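You operate a simulated robot arm through the tools that you are given. There is no shell and no other tool. Be economical: measure what you need, move in short steps, check, and stop when the job is done.

You are at the controls of a simulated robot arm. One attempt, no reset.

Task
Put one of the yellow fuses from the top of the wooden work bench on top of the white bearings box. Put the brass thermostat marked "82C" from the red tool cabinet top on top of the large white box. Take the trim clips box on the red tool cabinet top and put it away on the low shelf of the blue fluid stand. Put the gold gear on the top shelf of the low bookcase away on the lower blue shelf. Fetch the white jar and stand it on top of the yellow wire spool. Put the blue rag on the cream top of the brown dash. Open the fourth cabinet drawer from the top. Do these in any order. Set down upright: trim clips box, white jar.

It is judged by the outcome, as a careful person would: the job done as asked, and still so three seconds after it is handed in. It fails if anything else is knocked over, pushed out of place, dropped, spilled or broken.

Robot
A 7-joint arm with a fingered hand on a trunk, on a base that drives. Base frame: it is fixed to the floor where the robot stands at the start and does not move with it; the origin is under the middle of the robot, x ahead of it, y to its left, z up; the surface under the hand at the start is at about z = 850. Units: mm, rad, N and s.
With the tool pointing down near the work surface it reaches from about 360 to 720 mm from the robot's upright axis, wherever it stands. Its first joint turns from -1.204 to 3.002 rad. Places, roughly: bearings box [500, -500, 1000]; blue rag (10x7x3 cm) [-5300, 1300, 600]; brass thermostat [-1250, 1500, 1000]; cream top of the brown dash (50x16 cm) [-5000, -1760, 1040]; fourth cabinet drawer [-1200, 1400, 600]; gold gear (7x7x3 cm) [-600, 1500, 700]; large white box [-1250, 1500, 1000]; low shelf of the blue fluid stand [-5700, 1400, 100]; lower blue shelf (22x79 cm) [960, -3200, 1520]; trim clips box [-1000, 1250, 1000]; white jar [-4750, 1250, 500]; yellow fuse [750, 0, 750]; yellow wire spool (6x6x6 cm) [-7200, 400, 800]. Payload 3.4 kg.
The tool frame sits at the grasp point between the pads (the TCP): z along the fingers, y along the line on which they close. The tips reach 25 mm beyond it. Largest opening 88 mm; the body of the gripper starts 29 mm behind the TCP. The gripper is a hand of 4 fingers: y runs from the thumb to the fingers, the wrist lies at [-13, -97, -162] in the tool frame, and closing takes about 1.5 s.
Orientation is that of the tool frame in the base frame, as a unit quaternion [w, x, y, z]. With the fingers straight down and the wrist toward the robot, the tool's x, y and z point along [0, 1, 0], [1, 0, 0] and [0, 0, -1] of the base frame.

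Tools
- The arm moves only by the tool arm_command. Its argument "rows" is a list of rows, each a list of 7 numbers: the turn, a rotation vector about the tool's x, y, z in rad, then the shift along the tool's x, y, z in mm, then the gripper command, from -1 (fully open) to 1 (shut), values between in proportion. In form: [[rx, ry, rz, dx, dy, dz, hand], ...]. A call has 1 to 8 rows; each row shifts and turns the commanded pose from where the row before left it, along the tool's axes as they then stand. A row lasts 0.2 s, in which the tool goes at most 50 mm and 0.15 rad; a call with a longer step from one row to the next is refused whole, and so is a gripper value outside its range. Where a pose cannot be reached the arm comes as near as it can. A force on the tool above 40 N (or 10 N above the force at the start of the call, whichever is more), or a blocked arm, ends the call early, and 0.2 s more pass. The fingers move at their own pace (about 108 mm/s each) and stop on an object; they squeeze with about 30 N. The grip force told is the motor's: it shows also when the fingers shut on nothing. Time passes only in rows, and 0.2 s behind the last, so rows that do not move let the fingers close. It gives the time, the measured TCP pose, the force on the tool (base axes), the opening and the grip force at its end, in the units of the frame above (readings bear some noise), with the torque about the TCP (base axes, N m) and any sound that the robot's microphone picked up, and new pictures: "views" is both (left out), scene, wrist or none.
- Cameras (640 x 400 px; columns grow to the right, rows downward): "scene" is now at [124.7, -40.1, 1413.9]; the picture's right is [-0.47, -0.88, 0.00], its down [-0.56, 0.30, -0.77] and it looks along [0.68, -0.36, -0.64] (base axes); focal length 278 px, centre (320, 200). "wrist" rides on the gripper at [64, -84, -98] in the tool frame; the picture's right is [-0.62, 0.37, -0.69], its down [-0.71, -0.63, 0.31] and it looks along [-0.32, 0.68, 0.65] (tool axes); focal length 265 px, centre (320, 200). There is no depth. A picture from a camera that has moved, and an enlarged one, comes with that camera's place and axes in the base frame and with its lens.
- slide_trunk(by): slides the trunk up (or, below 0, down) by that many mm; the arm and the scene camera ride with it, the base frame stays. It gives what a move gives, with no picture.
- drive_base(legs): drives the robot by 1 to 6 legs, each [ahead, left, turn to the left] in mm, mm and rad, along the robot's own axes; the way and the turn of a leg run together, so that a leg with both is an arc; at most 1500 mm and 3.142 rad a leg. The arm and the cameras ride along, it lands a little off, and it stops where it bumps. It gives what a move gives, and a new picture of the scene camera.
- grasp_type(shape): the hand has 4 fingers and takes this shape, open, in about a second: jaw (thumb against the fingers, like two jaws); tri (thumb and two fingers); tip (a fingertip pinch); poke (one finger out to press); point (the index stretched); flat (the hand flat); cup (the hand cupped); fist (a fist). The gripper value then closes the fingers along that shape, each until it touches; the sizes above hold for jaw. It gives what a move gives, with no picture.
- turn_head(pan, tilt): turns the head with the scene camera to pan (to the left, within 1.501 rad either way) and tilt (down, from -0.506 to 1.204), counted from straight ahead of the robot. It gives what a move gives, and a new picture of the scene camera.
- zoom(camera, box): a new picture of the part [left, top, right, bottom] of that camera's present view, enlarged. It takes no simulated time.
- job_done(): hands the job in; it is judged then, once.

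Go step by step. Nothing tells you exact positions but the pictures and the camera data: compare them with the known pose of the tool, close in by small moves and look again before you grip or let go. The budget is 196 turns and 260 pictures, counting those below and the enlarged ones. Unless the task says otherwise, let go and move clear before handing in, and close with one line.

The tools are called after "Call:" as a command line: name --pt "numbers of a row" for each row, then --argument value for the rest, lists and objects as JSON in quotes. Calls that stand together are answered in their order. arm_command: Moves the arm, as the interface text tells. Its arguments: {"type":"object","properties":{"rows":{"type":"array","items":{"type":"array","items":{"type":"number"}}},"views":{"type":"string","enum":["both","scene","wrist","none"]}},"required":["rows"]} The other tools are called the same way: slide_trunk (by) slides the trunk up or down; grasp_type (shape) gives the hand a shape; drive_base (legs) drives the base; turn_head (pan, tilt) turns the head that bears the scene camera; zoom (camera, box) takes an enlarged picture of a part of a camera's view; job_done () hands the job in.

At the start:

```text
t: 0.0
tcp_pos: [518.7, -177.4, 1146.9]
orientation: [0.0, 0.707, 0.707, 0.0]
contact_force: [-0.3, -0.2, -1.0]
torque: [0.01, -0.01, -0.03]
width: 87.8
grip_force: 0.1
shape: jaw
trunk travel left (down, up): [-725.0, 115.0]
robot x, y, heading: [1.6, 0.7, 0.0]
head pan, tilt: [-0.494, 0.695]
```

scene: 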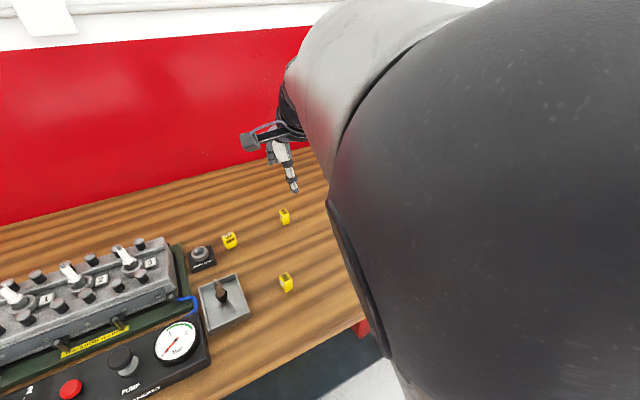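
wrist: 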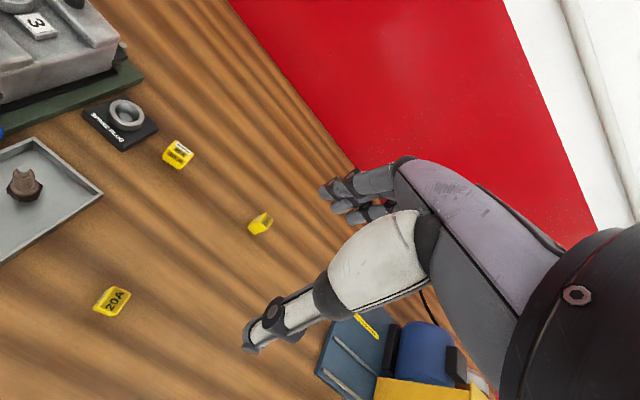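

The bench lies ahead with three yellow fuses; the nearest ("20A") is at about (484, -144). I look for the bearings box to the right next.

Call:
turn_head --pan -1.0 --tilt 0.6

Call:
zoom --camera "wrist" --box '[40, 180, 300, 342]'

```text
t: 0.9
tcp_pos: [519.5, -177.5, 1147.5]
orientation: [0.0, 0.707, 0.707, 0.0]
contact_force: [-0.7, 0.3, 0.0]
torque: [-0.05, 0.0, 0.03]
width: 87.7
grip_force: 0.0
shape: jaw
trunk travel left (down, up): [-725.0, 115.0]
robot x, y, heading: [-2.9, 0.4, -0.001]
head pan, tilt: [-1.0, 0.6]
camera scene: at [97.6, -74.1, 1422.1], right [-0.84, -0.54, 0.0], down [-0.31, 0.48, -0.82], along [0.45, -0.69, -0.57], focal length 278 px, centre (320, 200)
```

scene: 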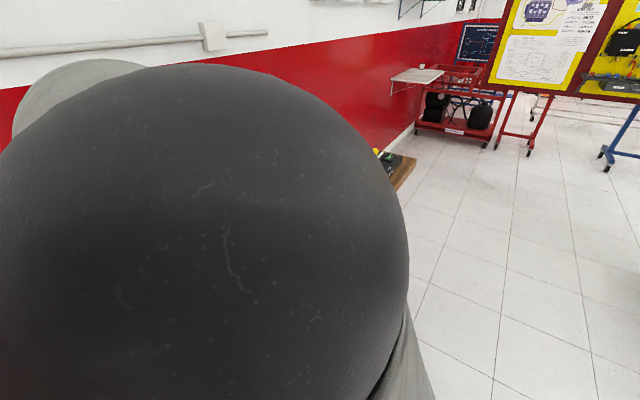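

```text
2.46 times, centred on (170, 261) of wrist
camera zoom: at [436.2, -112.7, 1244.5], right [0.37, -0.62, 0.69], down [-0.63, -0.71, -0.31], along [0.68, -0.32, -0.65], focal length 653 px, centre (689, 50)
```

zoom: 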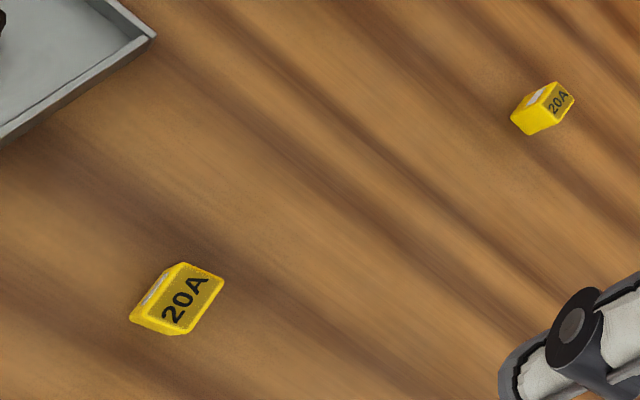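

The 20A fuse is centred near (480, -143), roughly lined up with the axes. I go down above it.

Call:
arm_command --pt "0 0 0 17 -20 30 -1" --pt "0 0 0 17 -19 40 -1" --pt "0 0 0 0 0 45 -1" --pt "0 0 0 0 0 45 -1" --pt "0 0 0 0 0 40 -1" --pt "0 0 0 0 0 20 -1"

Call:
turn_head --pan -0.3 --tilt 0.9

```text
t: 2.3
tcp_pos: [488.6, -147.5, 922.8]
orientation: [-0.001, 0.706, 0.708, 0.001]
contact_force: [0.4, 0.9, -0.7]
torque: [0.0, 0.01, 0.0]
width: 87.5
grip_force: 0.1
shape: jaw
out of reach, approached as far as the arm can: row 2
trunk travel left (down, up): [-725.0, 115.0]
robot x, y, heading: [-1.9, 2.4, 0.006]
head pan, tilt: [-1.0, 0.6]
camera scene: at [97.9, -74.4, 1422.1], right [-0.84, -0.54, 0.0], down [-0.31, 0.48, -0.82], along [0.45, -0.69, -0.57], focal length 278 px, centre (320, 200)
camera wrist: at [405.1, -82.3, 1019.6], right [0.37, -0.62, 0.69], down [-0.63, -0.71, -0.31], along [0.68, -0.32, -0.65], focal length 265 px, centre (320, 200)
```

scene: 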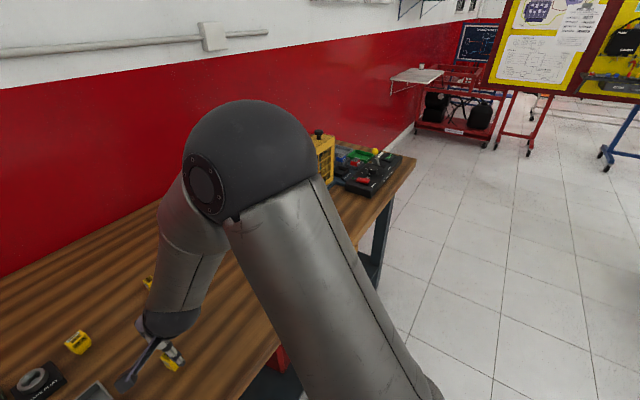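
wrist: 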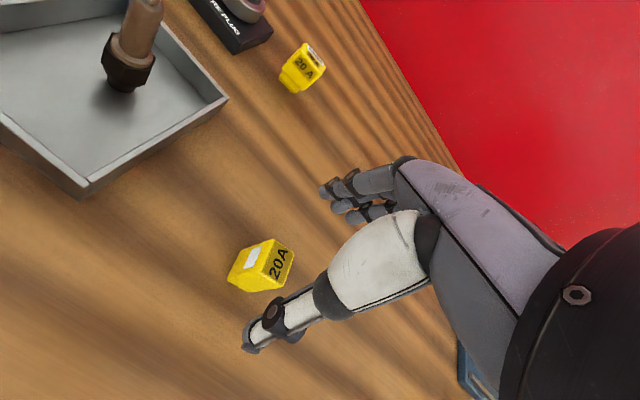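

```text
t: 3.4
tcp_pos: [487.8, -147.2, 923.5]
orientation: [-0.001, 0.706, 0.708, 0.0]
contact_force: [-0.4, -0.8, -0.1]
torque: [-0.01, 0.03, -0.02]
width: 87.8
grip_force: 0.1
shape: jaw
trunk travel left (down, up): [-725.0, 115.0]
robot x, y, heading: [1.8, -1.2, 0.002]
head pan, tilt: [-0.3, 0.901]
camera scene: at [121.8, -22.2, 1397.4], right [-0.3, -0.95, 0.0], down [-0.75, 0.23, -0.62], along [0.59, -0.18, -0.78], focal length 278 px, centre (320, 200)
```

scene: 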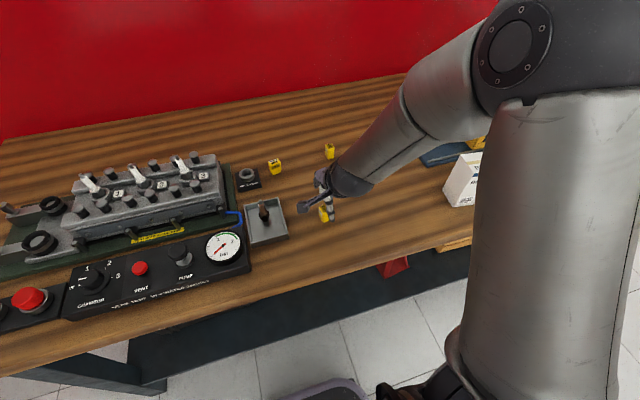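

The tool sits right over the fuse. I go down and grip.

Call:
arm_command --pt "0 0 0 0 -3 25 -1" --pt "0 0 0 0 0 18 -1" --pt "0 0 0 0 0 0 1" --pt "0 0 0 0 0 0 1" --pt "0 0 0 0 0 0 1" --pt "0 0 0 0 0 0 1" --pt "0 0 0 0 0 0 1" --pt "0 0 0 0 0 0 1" --views "wrist"

```text
t: 5.2
tcp_pos: [485.4, -147.5, 878.7]
orientation: [0.001, 0.707, 0.707, 0.001]
contact_force: [-0.1, -0.6, 1.2]
torque: [-0.01, 0.02, -0.01]
width: 13.7
grip_force: 30.3
shape: jaw
trunk travel left (down, up): [-725.0, 115.0]
robot x, y, heading: [-0.2, 1.7, 0.002]
head pan, tilt: [-0.3, 0.901]
camera wrist: at [402.2, -82.6, 977.0], right [0.37, -0.62, 0.69], down [-0.63, -0.71, -0.31], along [0.68, -0.32, -0.65], focal length 265 px, centre (320, 200)
```

wrist: 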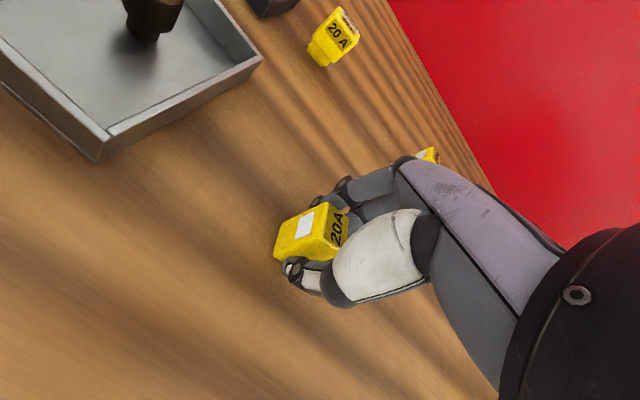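

The fuse is held (width 13.7). I lift and turn toward the bearings box.

Call:
arm_command --pt "0 0 0 0 0 -30 1" --pt "0 0 0 0 0 -45 1" --pt "0 0 0 0 0 -45 1" --pt "0 0 0 0 0 -45 1" --pt "0 0 0.15 0 0 -40 1" --pt "0 0 0.15 0 0 -20 1" --pt "0 0 0.15 0 0 0 1" --pt "0 0 0.15 0 0 0 1"

```text
t: 7.0
tcp_pos: [506.3, -155.1, 1097.2]
orientation: [-0.005, 0.885, 0.466, 0.003]
contact_force: [0.8, -0.7, -0.6]
torque: [-0.04, -0.01, -0.03]
width: 13.3
grip_force: 30.0
shape: jaw
out of reach, approached as far as the arm can: row 5, 6
trunk travel left (down, up): [-725.0, 115.0]
robot x, y, heading: [-0.6, -0.8, 0.001]
head pan, tilt: [-0.3, 0.901]
camera scene: at [122.1, -22.7, 1397.3], right [-0.3, -0.96, 0.0], down [-0.75, 0.23, -0.62], along [0.59, -0.18, -0.78], focal length 278 px, centre (320, 200)
camera wrist: at [475.0, -56.0, 1195.5], right [-0.05, -0.73, 0.68], down [-0.92, -0.23, -0.31], along [0.38, -0.65, -0.66], focal length 265 px, centre (320, 200)
```

scene: 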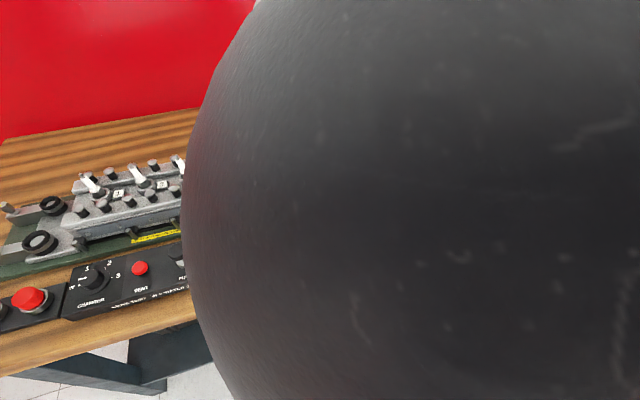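
wrist: 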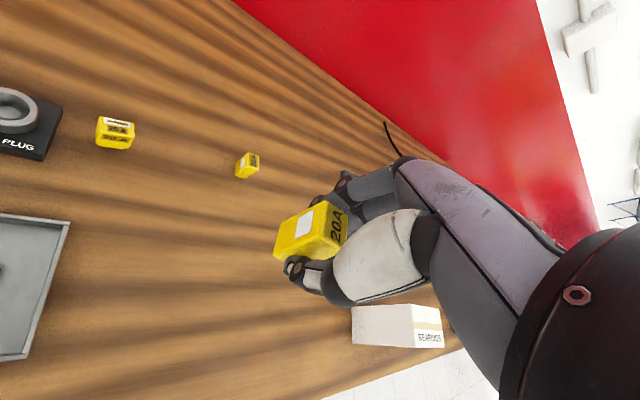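

The box top is about x 412–470, y -460 to -560, z ≈ 968. I carry the fuse over it at z ≈ 1095.

Call:
arm_command --pt "0 0 0 -41 18 0 1" --pt "0 0 0 -41 18 0 1" --pt "0 0 0 -41 18 0 1" --pt "0 0 0 -41 18 0 1" --pt "0 0 0 -41 18 0 1" --pt "0 0 0 -41 18 0 1" --pt "0 0 0 -41 18 0 1" --pt "0 0 0 -41 18 20 1"

```text
t: 8.8
tcp_pos: [440.5, -508.0, 1076.2]
orientation: [-0.001, 0.884, 0.467, 0.0]
contact_force: [0.1, 0.2, 0.0]
torque: [0.0, -0.06, 0.0]
width: 13.4
grip_force: 29.9
shape: jaw
trunk travel left (down, up): [-725.0, 115.0]
robot x, y, heading: [1.8, -0.2, 0.004]
head pan, tilt: [-0.3, 0.901]
camera scene: at [122.2, -24.9, 1397.3], right [-0.3, -0.96, 0.0], down [-0.75, 0.23, -0.62], along [0.59, -0.18, -0.78], focal length 278 px, centre (320, 200)
camera wrist: at [408.0, -408.6, 1173.4], right [-0.04, -0.72, 0.69], down [-0.92, -0.23, -0.3], along [0.38, -0.65, -0.66], focal length 265 px, centre (320, 200)
```

scene: 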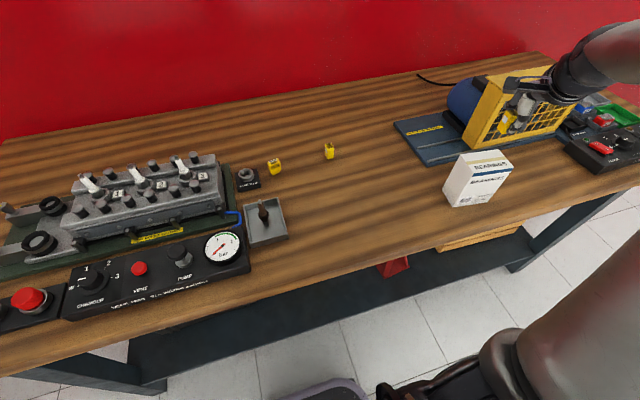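
wrist: 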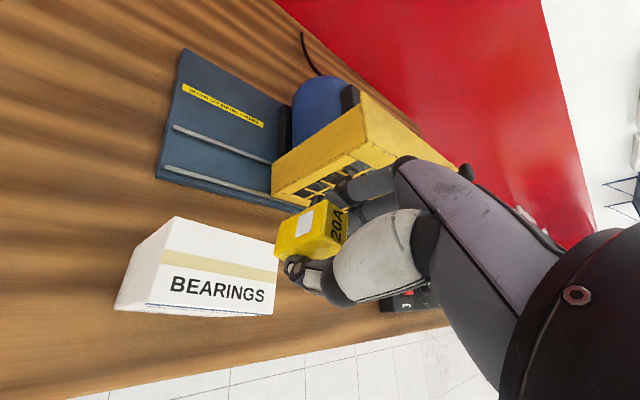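

The wrist view suggests the box top lies differently than I computed; I zoom to measure it properly.

Call:
zoom --camera "scene" --box '[400, 110, 560, 210]'

Call:
zoom --camera "wrist" --box '[80, 180, 400, 380]'

```text
4.00 times, centred on (480, 160) of scene
camera zoom: at [122.2, -24.9, 1397.3], right [-0.3, -0.96, 0.0], down [-0.75, 0.23, -0.62], along [0.59, -0.18, -0.78], focal length 1112 px, centre (-320, 360)
```

zoom: 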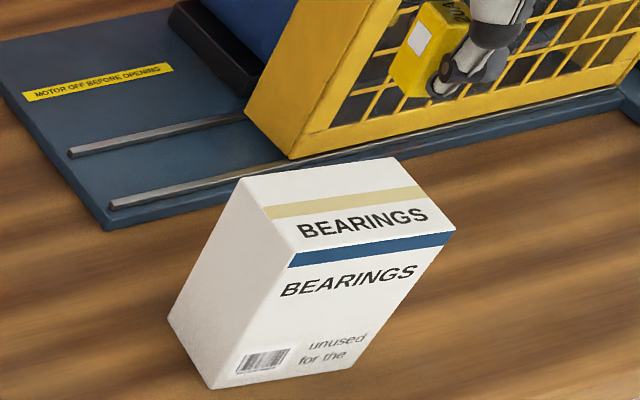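

```text
2.00 times, centred on (240, 280) of wrist
camera zoom: at [408.0, -408.6, 1173.4], right [-0.04, -0.72, 0.69], down [-0.92, -0.23, -0.3], along [0.38, -0.65, -0.66], focal length 531 px, centre (480, 40)
```

zoom: 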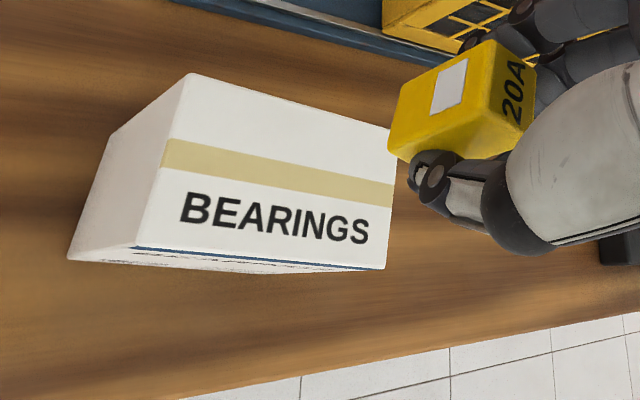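

The measurement holds: the box top's centre is about (440, -505), z ≈ 970, right under the fuse. I lower until contact.

Call:
arm_command --pt "0 0 0 0 0 30 1" --pt "0 0 0 0 0 25 1" --pt "0 0 0 0 0 10 1" --pt "0 0 0 0 0 4 1" --pt "0 0 0 0 0 4 1" --views "wrist"

```text
t: 10.0
tcp_pos: [440.5, -506.3, 1003.0]
orientation: [-0.001, 0.884, 0.467, 0.001]
contact_force: [-0.4, -0.3, 0.2]
torque: [0.0, -0.02, -0.01]
width: 13.2
grip_force: 29.6
shape: jaw
trunk travel left (down, up): [-725.0, 115.0]
robot x, y, heading: [-2.1, 2.3, -0.004]
head pan, tilt: [-0.3, 0.901]
camera wrist: at [408.2, -405.9, 1101.1], right [-0.05, -0.72, 0.69], down [-0.92, -0.23, -0.31], along [0.38, -0.65, -0.65], focal length 265 px, centre (320, 200)
```

wrist: 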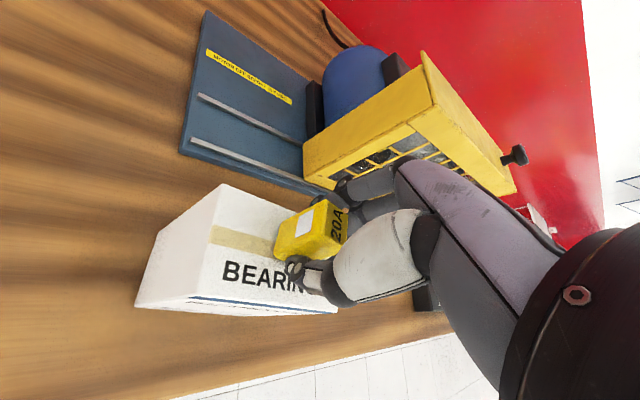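

Nearly there; I lower in 2–3 mm steps watching the force.

Call:
arm_command --pt "0 0 0 0 0 2 1" --pt "0 0 0 0 0 2 1" --views "none"

Call:
arm_command --pt "0 0 0 0 0 2 1" --pt "0 0 0 0 0 0 1" --views "wrist"

```text
t: 10.6
tcp_pos: [439.4, -505.5, 1001.9]
orientation: [0.002, 0.884, 0.468, 0.002]
contact_force: [0.1, -0.7, 7.8]
torque: [-0.04, -0.11, 0.01]
width: 13.5
grip_force: 29.8
shape: jaw
trunk travel left (down, up): [-725.0, 115.0]
robot x, y, heading: [-1.9, 0.5, -0.001]
head pan, tilt: [-0.3, 0.901]
```

```text
t: 11.2
tcp_pos: [438.6, -505.2, 1000.0]
orientation: [0.003, 0.884, 0.467, 0.002]
contact_force: [-0.7, -2.5, 13.7]
torque: [-0.11, -0.26, -0.03]
width: 13.4
grip_force: 30.3
shape: jaw
trunk travel left (down, up): [-725.0, 115.0]
robot x, y, heading: [0.1, 1.3, 0.001]
head pan, tilt: [-0.3, 0.901]
camera wrist: at [407.0, -404.8, 1097.1], right [-0.05, -0.72, 0.69], down [-0.92, -0.24, -0.31], along [0.39, -0.66, -0.65], focal length 265 px, centre (320, 200)
```

wrist: 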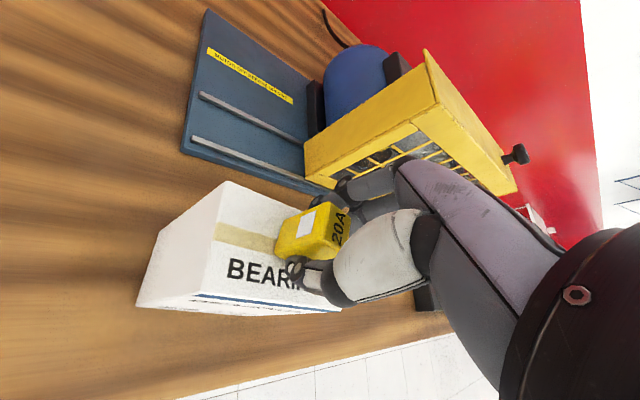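

Contact made. I ease off, open, and rise straight up.

Call:
arm_command --pt "0 0 0 0 0 -2 1" --pt "0 0 0 0 0 0 0" --pt "0 0 0 0 0 0 -0.4" --pt "0 0 0 0 0 0 -0.4" --pt "0 0 0 0 0 -20 -0.4" --pt "0 0 0 0 0 -40 -0.4" --pt "0 0 0 0 0 -45 -1" --views "wrist"

```text
t: 12.8
tcp_pos: [439.3, -505.4, 1104.4]
orientation: [-0.001, 0.884, 0.467, 0.0]
contact_force: [-0.3, -0.3, 0.1]
torque: [-0.05, -0.01, 0.01]
width: 88.1
grip_force: 0.1
shape: jaw
trunk travel left (down, up): [-725.0, 115.0]
robot x, y, heading: [1.7, 1.1, -0.002]
head pan, tilt: [-0.3, 0.901]
camera wrist: at [407.6, -404.4, 1202.7], right [-0.05, -0.72, 0.69], down [-0.92, -0.23, -0.31], along [0.38, -0.65, -0.65], focal length 265 px, centre (320, 200)
```

wrist: 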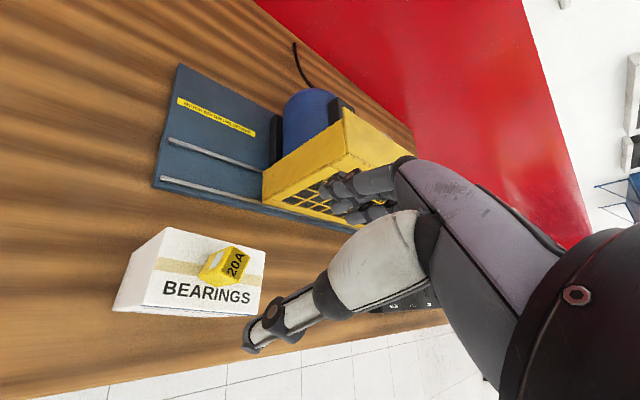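

The fuse rests on the box. I back off from the bench and turn left toward the red tool cabinet.

Call:
drive_base --legs '[[-700, 0, 0], [0, 0, 1.8]]'

Call:
turn_head --pan 0.0 --tilt 0.35

```text
t: 21.0
tcp_pos: [-314.8, 547.3, 1105.6]
orientation: [-0.001, 0.179, 0.984, 0.0]
contact_force: [0.2, -0.1, -0.6]
torque: [0.02, -0.01, -0.02]
width: 87.5
grip_force: 0.1
shape: jaw
trunk travel left (down, up): [-725.0, 115.0]
robot x, y, heading: [-703.7, 0.6, 1.803]
head pan, tilt: [-0.3, 0.901]
camera scene: at [-709.1, 123.9, 1397.3], right [1.0, -0.06, 0.0], down [-0.05, -0.78, -0.62], along [0.04, 0.62, -0.78], focal length 278 px, centre (320, 200)
```

scene: 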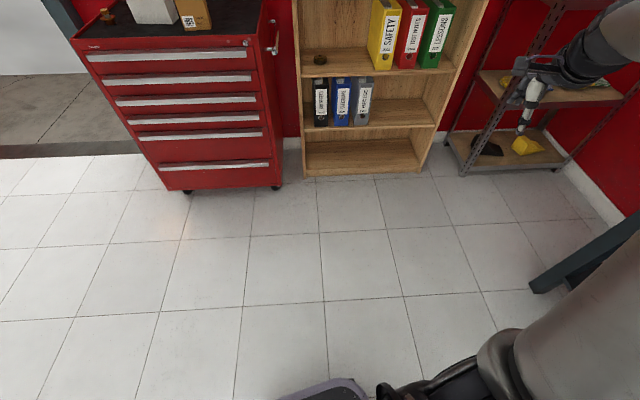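

```text
t: 22.0
tcp_pos: [-314.9, 546.7, 1104.2]
orientation: [-0.002, 0.179, 0.984, 0.0]
contact_force: [-1.0, 0.6, -0.4]
torque: [0.02, -0.02, -0.02]
width: 87.7
grip_force: 0.2
shape: jaw
trunk travel left (down, up): [-725.0, 115.0]
robot x, y, heading: [-698.8, -3.8, 1.809]
head pan, tilt: [0.0, 0.351]
camera scene: at [-735.6, 139.0, 1444.8], right [0.97, 0.24, 0.0], down [0.08, -0.33, -0.94], along [-0.22, 0.91, -0.34], focal length 278 px, centre (320, 200)
```

scene: 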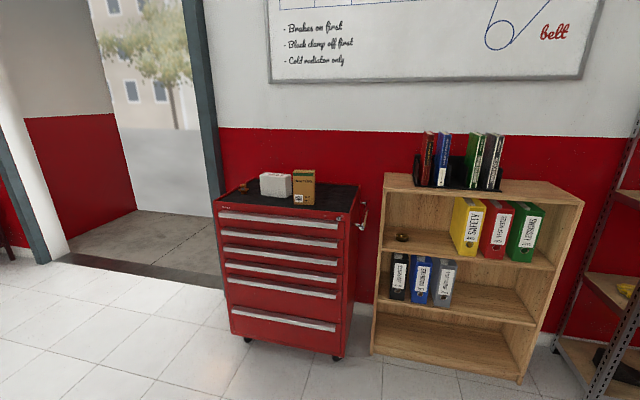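

I see the cabinet (six drawers), the thermostat, a white box, the trim clips box and the gear in the bookcase. I zoom for details.

Call:
zoom --camera "scene" --box '[200, 160, 392, 280]'

Call:
zoom --camera "scene" --box '[360, 160, 600, 310]'

```text
3.33 times, centred on (296, 220) of scene
camera zoom: at [-735.6, 139.0, 1444.8], right [0.97, 0.24, 0.0], down [0.08, -0.33, -0.94], along [-0.22, 0.91, -0.34], focal length 927 px, centre (400, 133)
```

zoom: 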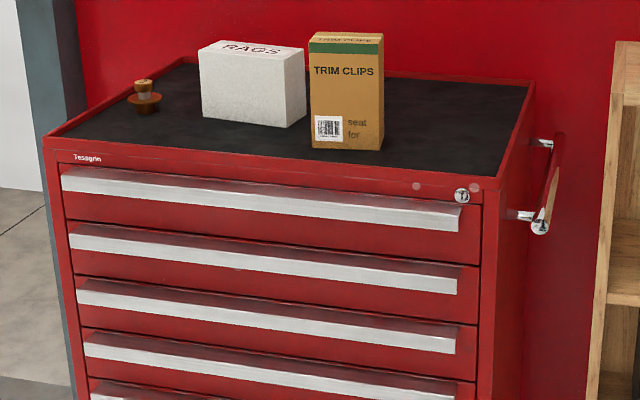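

```text
2.67 times, centred on (480, 235) of scene
camera zoom: at [-735.6, 139.0, 1444.8], right [0.97, 0.24, 0.0], down [0.08, -0.33, -0.94], along [-0.22, 0.91, -0.34], focal length 741 px, centre (-107, 107)
```

zoom: 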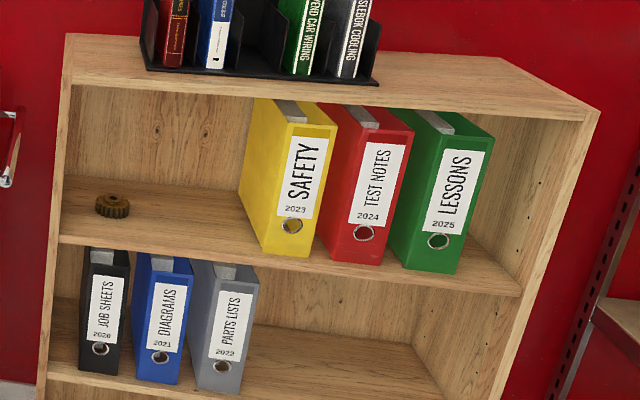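

Plan: thermostat onto the white box, then trim box to the stand, rag, jar, then back for drawer and gear. I first bring the arm in front of the robot.

Call:
arm_command --pt "0 0 0 41 -28 0 -1" --pt "0 0 0 41 -28 0 -1" --pt "0 0 0 41 -28 0 -1" --pt "0 0 0 41 -28 0 -1" --pt "0 0 0 41 -28 0 -1" --pt "0 0 0 41 -28 0 -1" --pt "0 0 0 41 -28 0 -1" --pt "0 0 0 41 -28 0 -1" --views "none"

Call:
arm_command --pt "0 0 -0.15 0 0 0 -1" --pt "0 0 -0.15 0 0 0 -1" --pt "0 0 -0.15 0 0 0 -1" --pt "0 0 -0.15 0 0 0 -1" --views "none"

Call:
slide_trunk --by 100

Call:
drive_base --legs '[[0, 0, -0.235], [0, 680, 0], [480, 0, 0]]'

```text
t: 23.8
tcp_pos: [-685.8, 520.0, 1082.1]
orientation: [-0.005, 0.181, 0.984, -0.002]
contact_force: [0.0, -0.4, -0.4]
torque: [-0.01, -0.01, -0.03]
width: 87.6
grip_force: 0.1
shape: jaw
out of reach, approached as far as the arm can: row 5, 6, 7, 8
trunk travel left (down, up): [-725.0, 115.0]
robot x, y, heading: [-701.5, -3.1, 1.807]
head pan, tilt: [0.0, 0.351]
```

```text
t: 24.8
tcp_pos: [-685.3, 520.4, 1079.1]
orientation: [0.0, -0.119, 0.993, 0.001]
contact_force: [0.8, -0.1, 0.0]
torque: [-0.03, 0.0, -0.03]
width: 87.6
grip_force: 0.0
shape: jaw
trunk travel left (down, up): [-725.0, 115.0]
robot x, y, heading: [-702.0, 3.4, 1.802]
head pan, tilt: [0.0, 0.351]
```

```text
t: 26.1
tcp_pos: [-686.1, 520.1, 1180.2]
orientation: [0.0, -0.119, 0.993, 0.0]
contact_force: [-1.0, 0.5, -0.8]
torque: [0.01, -0.07, -0.03]
width: 87.8
grip_force: 0.0
shape: jaw
trunk travel left (down, up): [-825.0, 15.0]
robot x, y, heading: [-701.5, -1.0, 1.809]
head pan, tilt: [0.0, 0.351]
```

```text
t: 33.1
tcp_pos: [-1252.7, 978.2, 1180.0]
orientation: [0.001, -0.006, 1.0, 0.0]
contact_force: [0.1, 0.5, 0.2]
torque: [0.01, 0.02, -0.01]
width: 87.7
grip_force: 0.0
shape: jaw
trunk travel left (down, up): [-825.0, 15.0]
robot x, y, heading: [-1388.1, 475.4, 1.584]
head pan, tilt: [0.0, 0.351]
camera scene: at [-1386.8, 619.2, 1544.9], right [1.0, 0.01, 0.0], down [0.0, -0.34, -0.94], along [-0.01, 0.94, -0.34], focal length 278 px, centre (320, 200)
```

scene: 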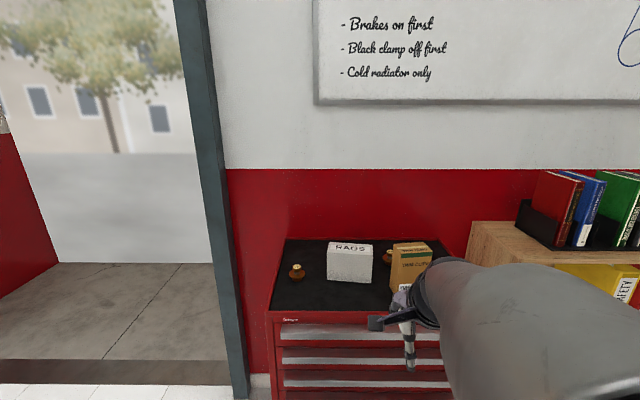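

There seem to be two brass thermostats on the cabinet. I zoom to find which is marked 82C.

Call:
zoom --camera "scene" --box '[264, 225, 456, 345]'

Call:
zoom --camera "scene" --box '[276, 250, 324, 280]'

```text
3.33 times, centred on (360, 285) of scene
camera zoom: at [-1386.8, 619.2, 1544.9], right [1.0, 0.01, 0.0], down [0.0, -0.34, -0.94], along [-0.01, 0.94, -0.34], focal length 927 px, centre (187, -83)
```

zoom: 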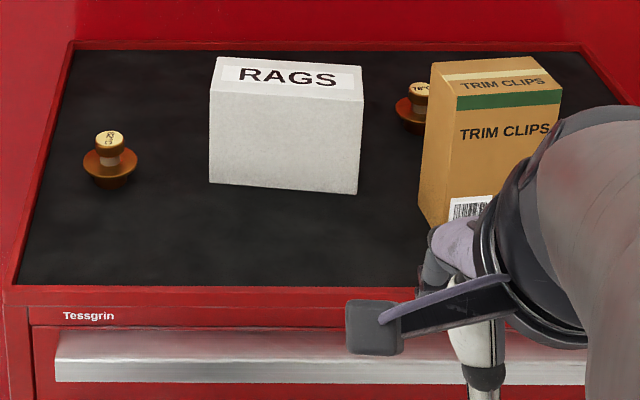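

```text
13.33 times, centred on (300, 265) of scene
camera zoom: at [-1386.8, 619.2, 1544.9], right [1.0, 0.01, 0.0], down [0.0, -0.34, -0.94], along [-0.01, 0.94, -0.34], focal length 3706 px, centre (587, -667)
```

zoom: 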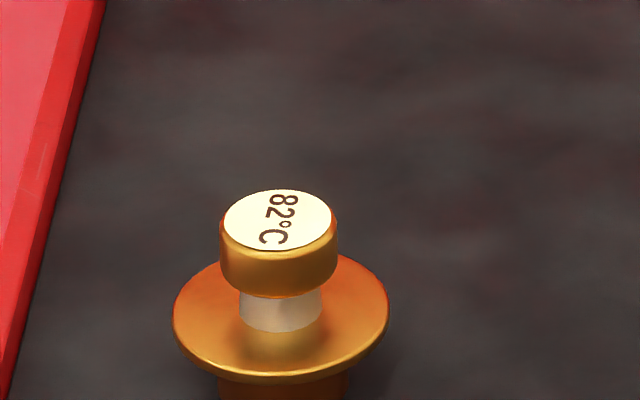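

The left thermostat is the 82°C one, at about (-1476, 1417), cap top z ≈ 1017; the "RAGS" box top centre is about (-1300, 1450), z ≈ 1069. I move the hand left and drive closer.

Call:
arm_command --pt "0 0 0 45 0 0 -1" --pt "0 0 0 45 0 0 -1" --pt "0 0 0 45 0 0 -1" --pt "0 0 0 45 0 0 -1" --pt "0 0 0 43 0 0 -1" --views "none"

Call:
drive_base --legs '[[370, 0, 0]]'

```text
t: 34.4
tcp_pos: [-1469.6, 991.2, 1183.3]
orientation: [-0.013, 0.002, 1.0, 0.002]
contact_force: [0.0, 0.4, -0.3]
torque: [0.01, -0.01, 0.0]
width: 87.5
grip_force: 0.1
shape: jaw
out of reach, approached as far as the arm can: row 1, 2
trunk travel left (down, up): [-825.0, 15.0]
robot x, y, heading: [-1383.4, 477.0, 1.577]
head pan, tilt: [0.0, 0.351]
```

```text
t: 36.7
tcp_pos: [-1471.5, 1362.2, 1184.0]
orientation: [-0.014, 0.001, 1.0, 0.001]
contact_force: [0.6, 0.0, -0.9]
torque: [0.03, 0.03, 0.0]
width: 87.7
grip_force: 0.0
shape: jaw
trunk travel left (down, up): [-825.0, 15.0]
robot x, y, heading: [-1389.0, 849.4, 1.578]
head pan, tilt: [0.0, 0.351]
camera scene: at [-1388.7, 991.7, 1544.9], right [1.0, 0.0, 0.0], down [0.0, -0.34, -0.94], along [0.0, 0.94, -0.34], focal length 278 px, centre (320, 200)
```

scene: 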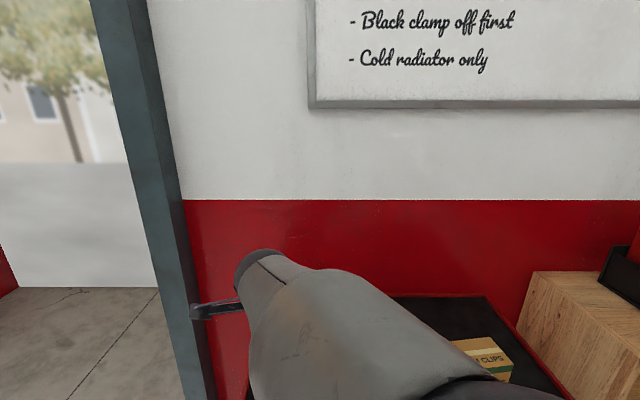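

Now I take pictures with the head tilted further and from the wrist, while moving ahead above the thermostat.

Call:
arm_command --pt "0 0 0 0 25 30 -1" --pt "0 0 0 3 25 40 -1" --views "wrist"

Call:
turn_head --pan -0.1 --tilt 0.8

```text
t: 37.5
tcp_pos: [-1463.8, 1421.3, 1143.6]
orientation: [-0.05, 0.018, 0.998, 0.015]
contact_force: [0.4, -0.4, -1.1]
torque: [0.04, 0.0, 0.02]
width: 87.9
grip_force: 0.0
shape: jaw
trunk travel left (down, up): [-825.0, 15.0]
robot x, y, heading: [-1390.3, 849.1, 1.574]
head pan, tilt: [0.0, 0.351]
stopped in row 2: the arm was blocked; the commanded pose is now the measured one
camera wrist: at [-1519.9, 1338.3, 1244.1], right [0.7, 0.33, 0.64], down [0.66, -0.65, -0.39], along [0.28, 0.69, -0.67], focal length 265 px, centre (320, 200)
```

wrist: 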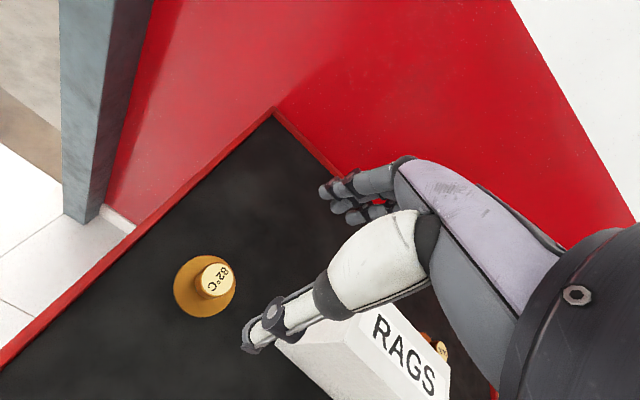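

```text
t: 38.4
tcp_pos: [-1464.0, 1423.2, 1141.7]
orientation: [-0.049, 0.019, 0.999, 0.012]
contact_force: [-0.4, -0.4, 0.0]
torque: [-0.02, 0.02, -0.01]
width: 87.6
grip_force: 0.1
shape: jaw
trunk travel left (down, up): [-825.0, 15.0]
robot x, y, heading: [-1383.8, 848.9, 1.577]
head pan, tilt: [-0.099, 0.799]
camera scene: at [-1380.7, 979.0, 1505.3], right [1.0, -0.09, 0.0], down [-0.07, -0.71, -0.7], along [0.07, 0.69, -0.72], focal length 278 px, centre (320, 200)
```

scene: 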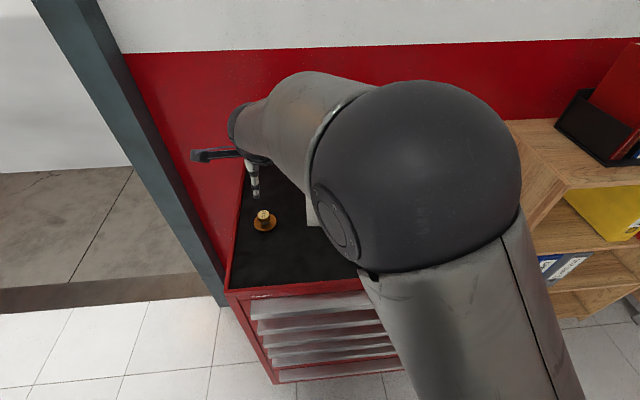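

The thermostat is at about (-1474, 1416). I straighten the tool and come down above it.

Call:
arm_command --pt "0.024 -0.098 -0.038 0 0 -5 -1" --pt "0 0 0 10 -6 10 -1" --pt "0 0 0 0 0 30 -1" --pt "0 0 0 0 0 30 -1"

```text
t: 39.6
tcp_pos: [-1456.7, 1427.3, 1097.3]
orientation: [-0.036, 0.023, 0.999, 0.004]
contact_force: [-0.3, -1.2, -0.4]
torque: [0.01, 0.02, 0.01]
width: 87.6
grip_force: 0.1
shape: jaw
trunk travel left (down, up): [-825.0, 15.0]
robot x, y, heading: [-1389.9, 847.0, 1.574]
head pan, tilt: [-0.099, 0.799]
stopped in row 4: the arm was blocked; the commanded pose is now the measured one
camera scene: at [-1380.5, 978.1, 1505.4], right [1.0, -0.09, 0.0], down [-0.07, -0.71, -0.7], along [0.07, 0.69, -0.72], focal length 278 px, centre (320, 200)
camera wrist: at [-1516.9, 1347.2, 1197.8], right [0.68, 0.33, 0.65], down [0.66, -0.66, -0.36], along [0.31, 0.68, -0.67], focal length 265 px, centre (320, 200)
```

scene: 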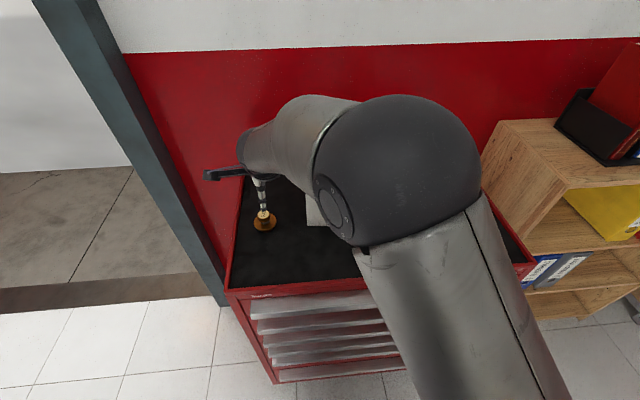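
wrist: 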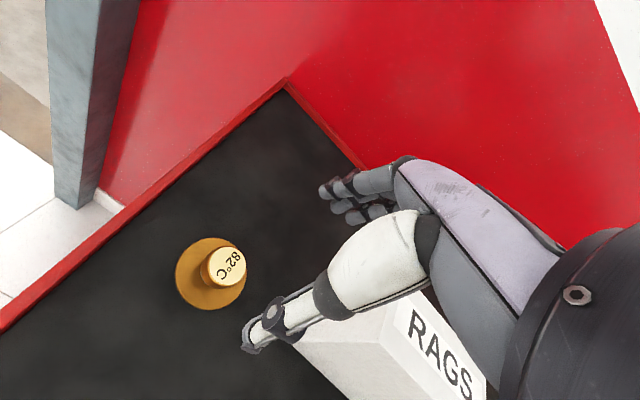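

The arm seems near a joint limit with the hand left of centre. I raise, shift the base left 250 mm, and bring the hand back right.

Call:
arm_command --pt "0 0 0 0 0 -30 -1" --pt "0.008 -0.072 -0.046 0 0 -20 -1" --views "none"

Call:
drive_base --legs '[[0, 250, 0]]'

Call:
arm_command --pt "0 0 0 -46 0 0 -1" --pt "0 0 0 -46 0 0 -1" --pt "0 0 0 -46 0 0 -1" --pt "0 0 0 -46 0 0 -1" --pt "0 0 0 -46 0 0 -1" --views "wrist"

```text
t: 40.2
tcp_pos: [-1456.0, 1427.9, 1145.6]
orientation: [0.004, -0.002, 1.0, 0.001]
contact_force: [-0.5, -0.3, -0.6]
torque: [0.0, 0.02, 0.01]
width: 87.5
grip_force: 0.0
shape: jaw
trunk travel left (down, up): [-825.0, 15.0]
robot x, y, heading: [-1385.4, 850.2, 1.57]
head pan, tilt: [-0.099, 0.799]
```

```text
t: 42.0
tcp_pos: [-1707.3, 1426.4, 1146.3]
orientation: [0.003, -0.002, 1.0, 0.001]
contact_force: [-0.8, 0.2, -0.3]
torque: [-0.03, 0.03, -0.01]
width: 87.7
grip_force: 0.1
shape: jaw
trunk travel left (down, up): [-825.0, 15.0]
robot x, y, heading: [-1644.4, 845.5, 1.578]
head pan, tilt: [-0.099, 0.799]
camera scene: at [-1632.8, 977.8, 1505.3], right [1.0, -0.09, 0.0], down [-0.07, -0.71, -0.7], along [0.07, 0.69, -0.72], focal length 278 px, centre (320, 200)
```

scene: 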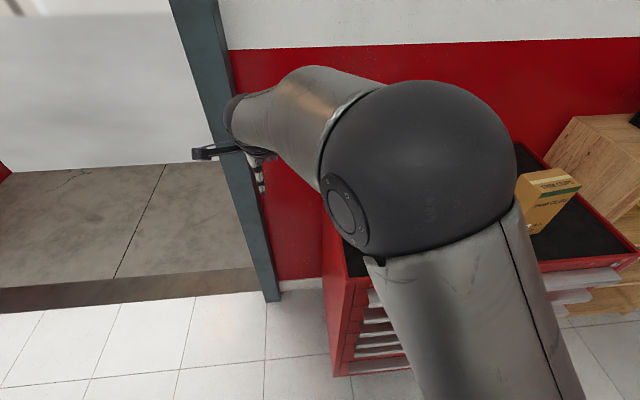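

```text
t: 43.2
tcp_pos: [-1473.9, 1425.7, 1146.2]
orientation: [0.003, -0.003, 1.0, 0.001]
contact_force: [0.7, 0.2, 0.9]
torque: [0.0, -0.01, 0.02]
width: 87.8
grip_force: 0.1
shape: jaw
trunk travel left (down, up): [-825.0, 15.0]
robot x, y, heading: [-1637.6, 850.0, 1.574]
head pan, tilt: [-0.099, 0.799]
camera wrist: at [-1538.1, 1343.5, 1244.2], right [0.61, 0.37, 0.7], down [0.72, -0.63, -0.3], along [0.33, 0.69, -0.65], focal length 265 px, centre (320, 200)
```

wrist: 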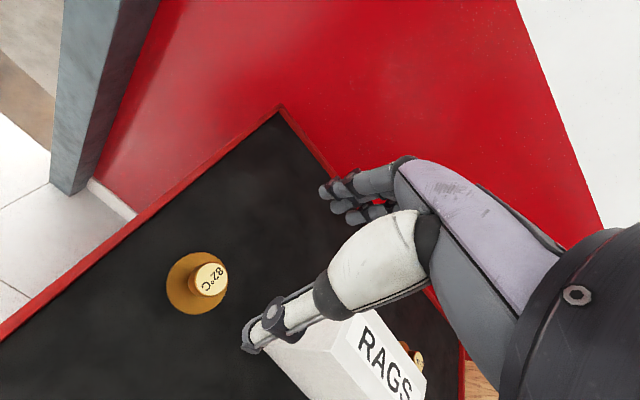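

Aligned over the cap. Descending most of the way and checking.

Call:
arm_command --pt "0 0 0 0 -5 30 -1" --pt "0 0 0 0 0 35 -1" --pt "0 0 0 0 0 30 -1" --views "both"

```text
t: 44.0
tcp_pos: [-1475.2, 1422.5, 1051.8]
orientation: [0.003, -0.002, 1.0, 0.0]
contact_force: [0.9, 0.0, -0.7]
torque: [0.01, -0.01, 0.01]
width: 87.5
grip_force: 0.1
shape: jaw
trunk travel left (down, up): [-825.0, 15.0]
robot x, y, heading: [-1641.8, 848.3, 1.579]
head pan, tilt: [-0.099, 0.799]
camera scene: at [-1632.8, 978.6, 1505.2], right [1.0, -0.09, 0.0], down [-0.07, -0.71, -0.7], along [0.07, 0.69, -0.72], focal length 278 px, centre (320, 200)
camera wrist: at [-1540.5, 1339.5, 1148.9], right [0.61, 0.37, 0.7], down [0.72, -0.63, -0.3], along [0.33, 0.69, -0.65], focal length 265 px, centre (320, 200)
```

scene: 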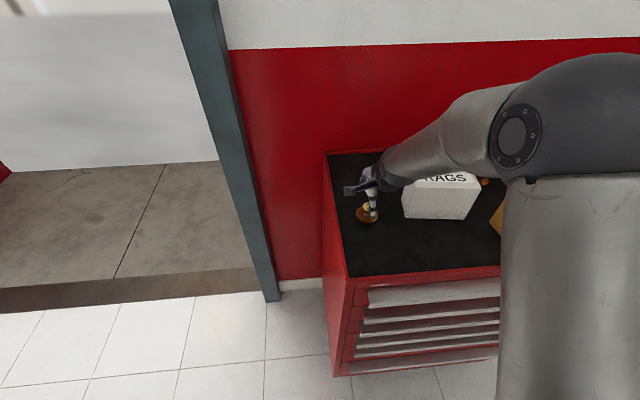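
wrist: 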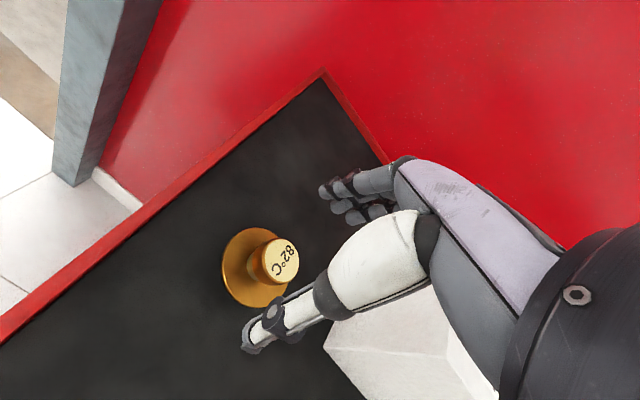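

Call:
arm_command --pt "0 0 0 0 -2 20 -1" --pt "0 0 0 0 0 13 -1" --pt "0 0 0 0 0 0 1" --pt "0 0 0 0 0 0 1" --pt "0 0 0 0 0 0 1" --pt "0 0 0 0 0 0 1" --pt "0 0 0 0 0 0 1" --pt "0 0 0 0 0 0 1" --views "wrist"

```text
t: 45.9
tcp_pos: [-1475.7, 1419.8, 1020.3]
orientation: [0.003, -0.001, 1.0, 0.001]
contact_force: [-0.4, -0.6, 0.9]
torque: [0.05, 0.0, 0.0]
width: 22.5
grip_force: 30.3
shape: jaw
trunk travel left (down, up): [-825.0, 15.0]
robot x, y, heading: [-1642.2, 846.6, 1.578]
head pan, tilt: [-0.099, 0.799]
camera wrist: at [-1540.1, 1337.3, 1115.9], right [0.61, 0.37, 0.7], down [0.72, -0.63, -0.3], along [0.33, 0.69, -0.65], focal length 265 px, centre (320, 200)
```

wrist: 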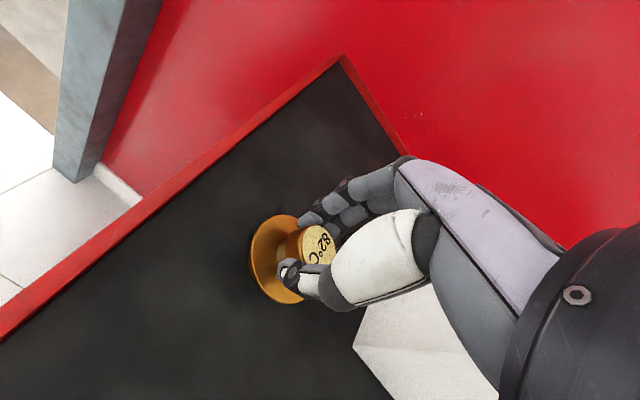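

Held. I lift clear, then move over the RAGS box.

Call:
arm_command --pt "0 0 0 0 0 -30 1" --pt "0 0 0 0 0 -45 1" --pt "0 0 0 0 0 -45 1" --pt "0 0 0 0 0 -25 1" --pt "0 0 0 -44 7 0 1" --pt "0 0 0 -44 7 0 1" --pt "0 0 0 -44 7 0 1" --pt "0 0 0 -44 7 0 1" --views "both"

```text
t: 47.6
tcp_pos: [-1298.9, 1448.3, 1166.2]
orientation: [0.003, -0.003, 1.0, 0.001]
contact_force: [1.2, 0.9, -0.7]
torque: [0.0, -0.01, 0.01]
width: 22.1
grip_force: 30.1
shape: jaw
trunk travel left (down, up): [-825.0, 15.0]
robot x, y, heading: [-1637.4, 846.7, 1.576]
head pan, tilt: [-0.099, 0.799]
camera scene: at [-1630.0, 978.6, 1505.2], right [1.0, -0.1, 0.0], down [-0.07, -0.71, -0.7], along [0.06, 0.69, -0.72], focal length 278 px, centre (320, 200)
camera wrist: at [-1363.0, 1365.5, 1262.4], right [0.61, 0.37, 0.7], down [0.72, -0.63, -0.3], along [0.33, 0.69, -0.65], focal length 265 px, centre (320, 200)
```

scene: 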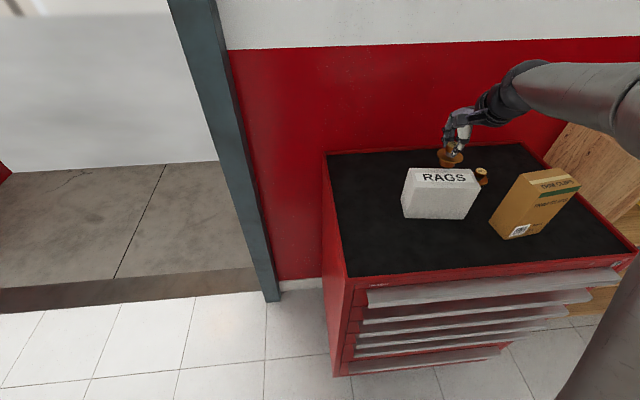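
wrist: 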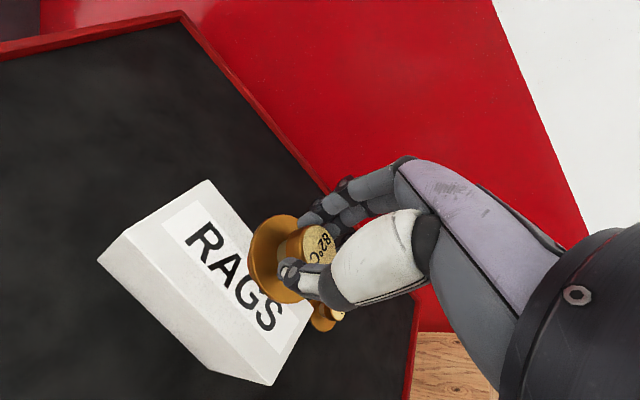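

The box-top centre is about (-1292, 1442). I fine-adjust and lower slowly.

Call:
arm_command --pt "0 0 0 -7 -6 10 1" --pt "0 0 0 0 0 15 1" --pt "0 0 0 0 0 5 1" --pt "0 0 0 0 0 2 1" --pt "0 0 0 0 0 2 1" --views "both"

```text
t: 48.9
tcp_pos: [-1293.6, 1443.6, 1132.2]
orientation: [0.004, -0.002, 1.0, -0.001]
contact_force: [0.4, -0.4, -0.8]
torque: [-0.01, -0.02, 0.0]
width: 22.4
grip_force: 30.1
shape: jaw
trunk travel left (down, up): [-825.0, 15.0]
robot x, y, heading: [-1640.7, 845.9, 1.576]
head pan, tilt: [-0.099, 0.799]
camera scene: at [-1632.7, 978.0, 1505.2], right [1.0, -0.09, 0.0], down [-0.07, -0.71, -0.7], along [0.07, 0.69, -0.72], focal length 278 px, centre (320, 200)
camera wrist: at [-1357.7, 1360.1, 1228.2], right [0.61, 0.37, 0.7], down [0.72, -0.63, -0.3], along [0.33, 0.69, -0.65], focal length 265 px, centre (320, 200)
```

scene: 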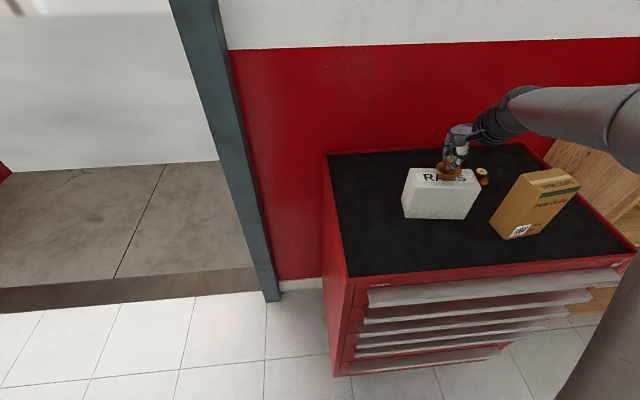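
wrist: 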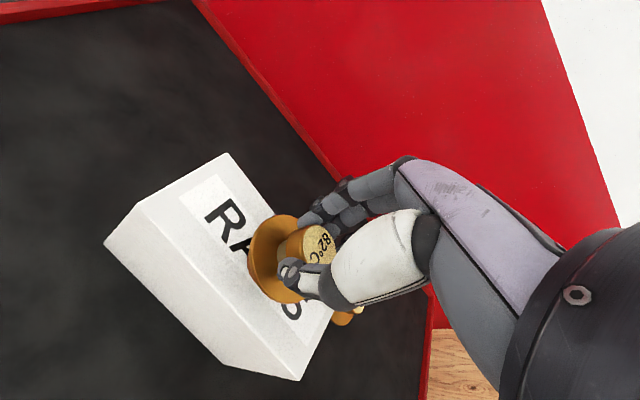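

Call:
arm_command --pt "0 0 0 4 -5 0 1" --pt "0 0 0 0 0 2 1" --pt "0 0 0 0 0 2 1" --views "none"

Call:
arm_command --pt "0 0 0 0 0 2 1" --pt "0 0 0 0 0 0 1" --views "wrist"

```text
t: 49.6
tcp_pos: [-1298.2, 1437.8, 1127.9]
orientation: [0.004, -0.002, 1.0, 0.002]
contact_force: [0.0, 0.4, 4.1]
torque: [0.11, 0.02, -0.01]
width: 22.1
grip_force: 29.8
shape: jaw
trunk travel left (down, up): [-825.0, 15.0]
robot x, y, heading: [-1641.8, 846.2, 1.581]
head pan, tilt: [-0.099, 0.799]
```

```text
t: 50.2
tcp_pos: [-1298.5, 1436.8, 1127.8]
orientation: [0.004, -0.002, 1.0, 0.002]
contact_force: [0.4, 0.5, 11.4]
torque: [0.17, -0.05, 0.02]
width: 22.6
grip_force: 30.1
shape: jaw
trunk travel left (down, up): [-825.0, 15.0]
robot x, y, heading: [-1644.1, 842.8, 1.575]
head pan, tilt: [-0.099, 0.799]
camera wrist: at [-1362.8, 1353.5, 1224.1], right [0.61, 0.37, 0.7], down [0.72, -0.63, -0.3], along [0.33, 0.69, -0.65], focal length 265 px, centre (320, 200)
```

wrist: 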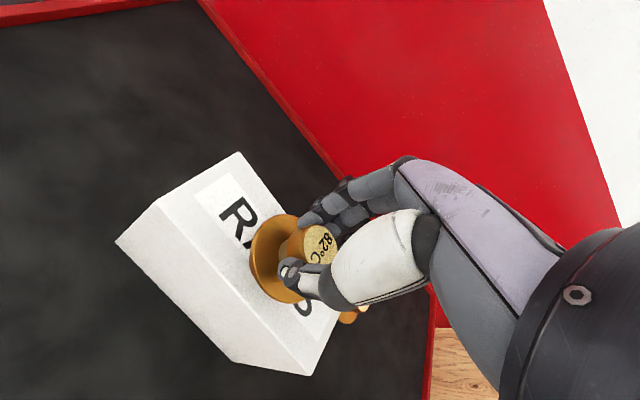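

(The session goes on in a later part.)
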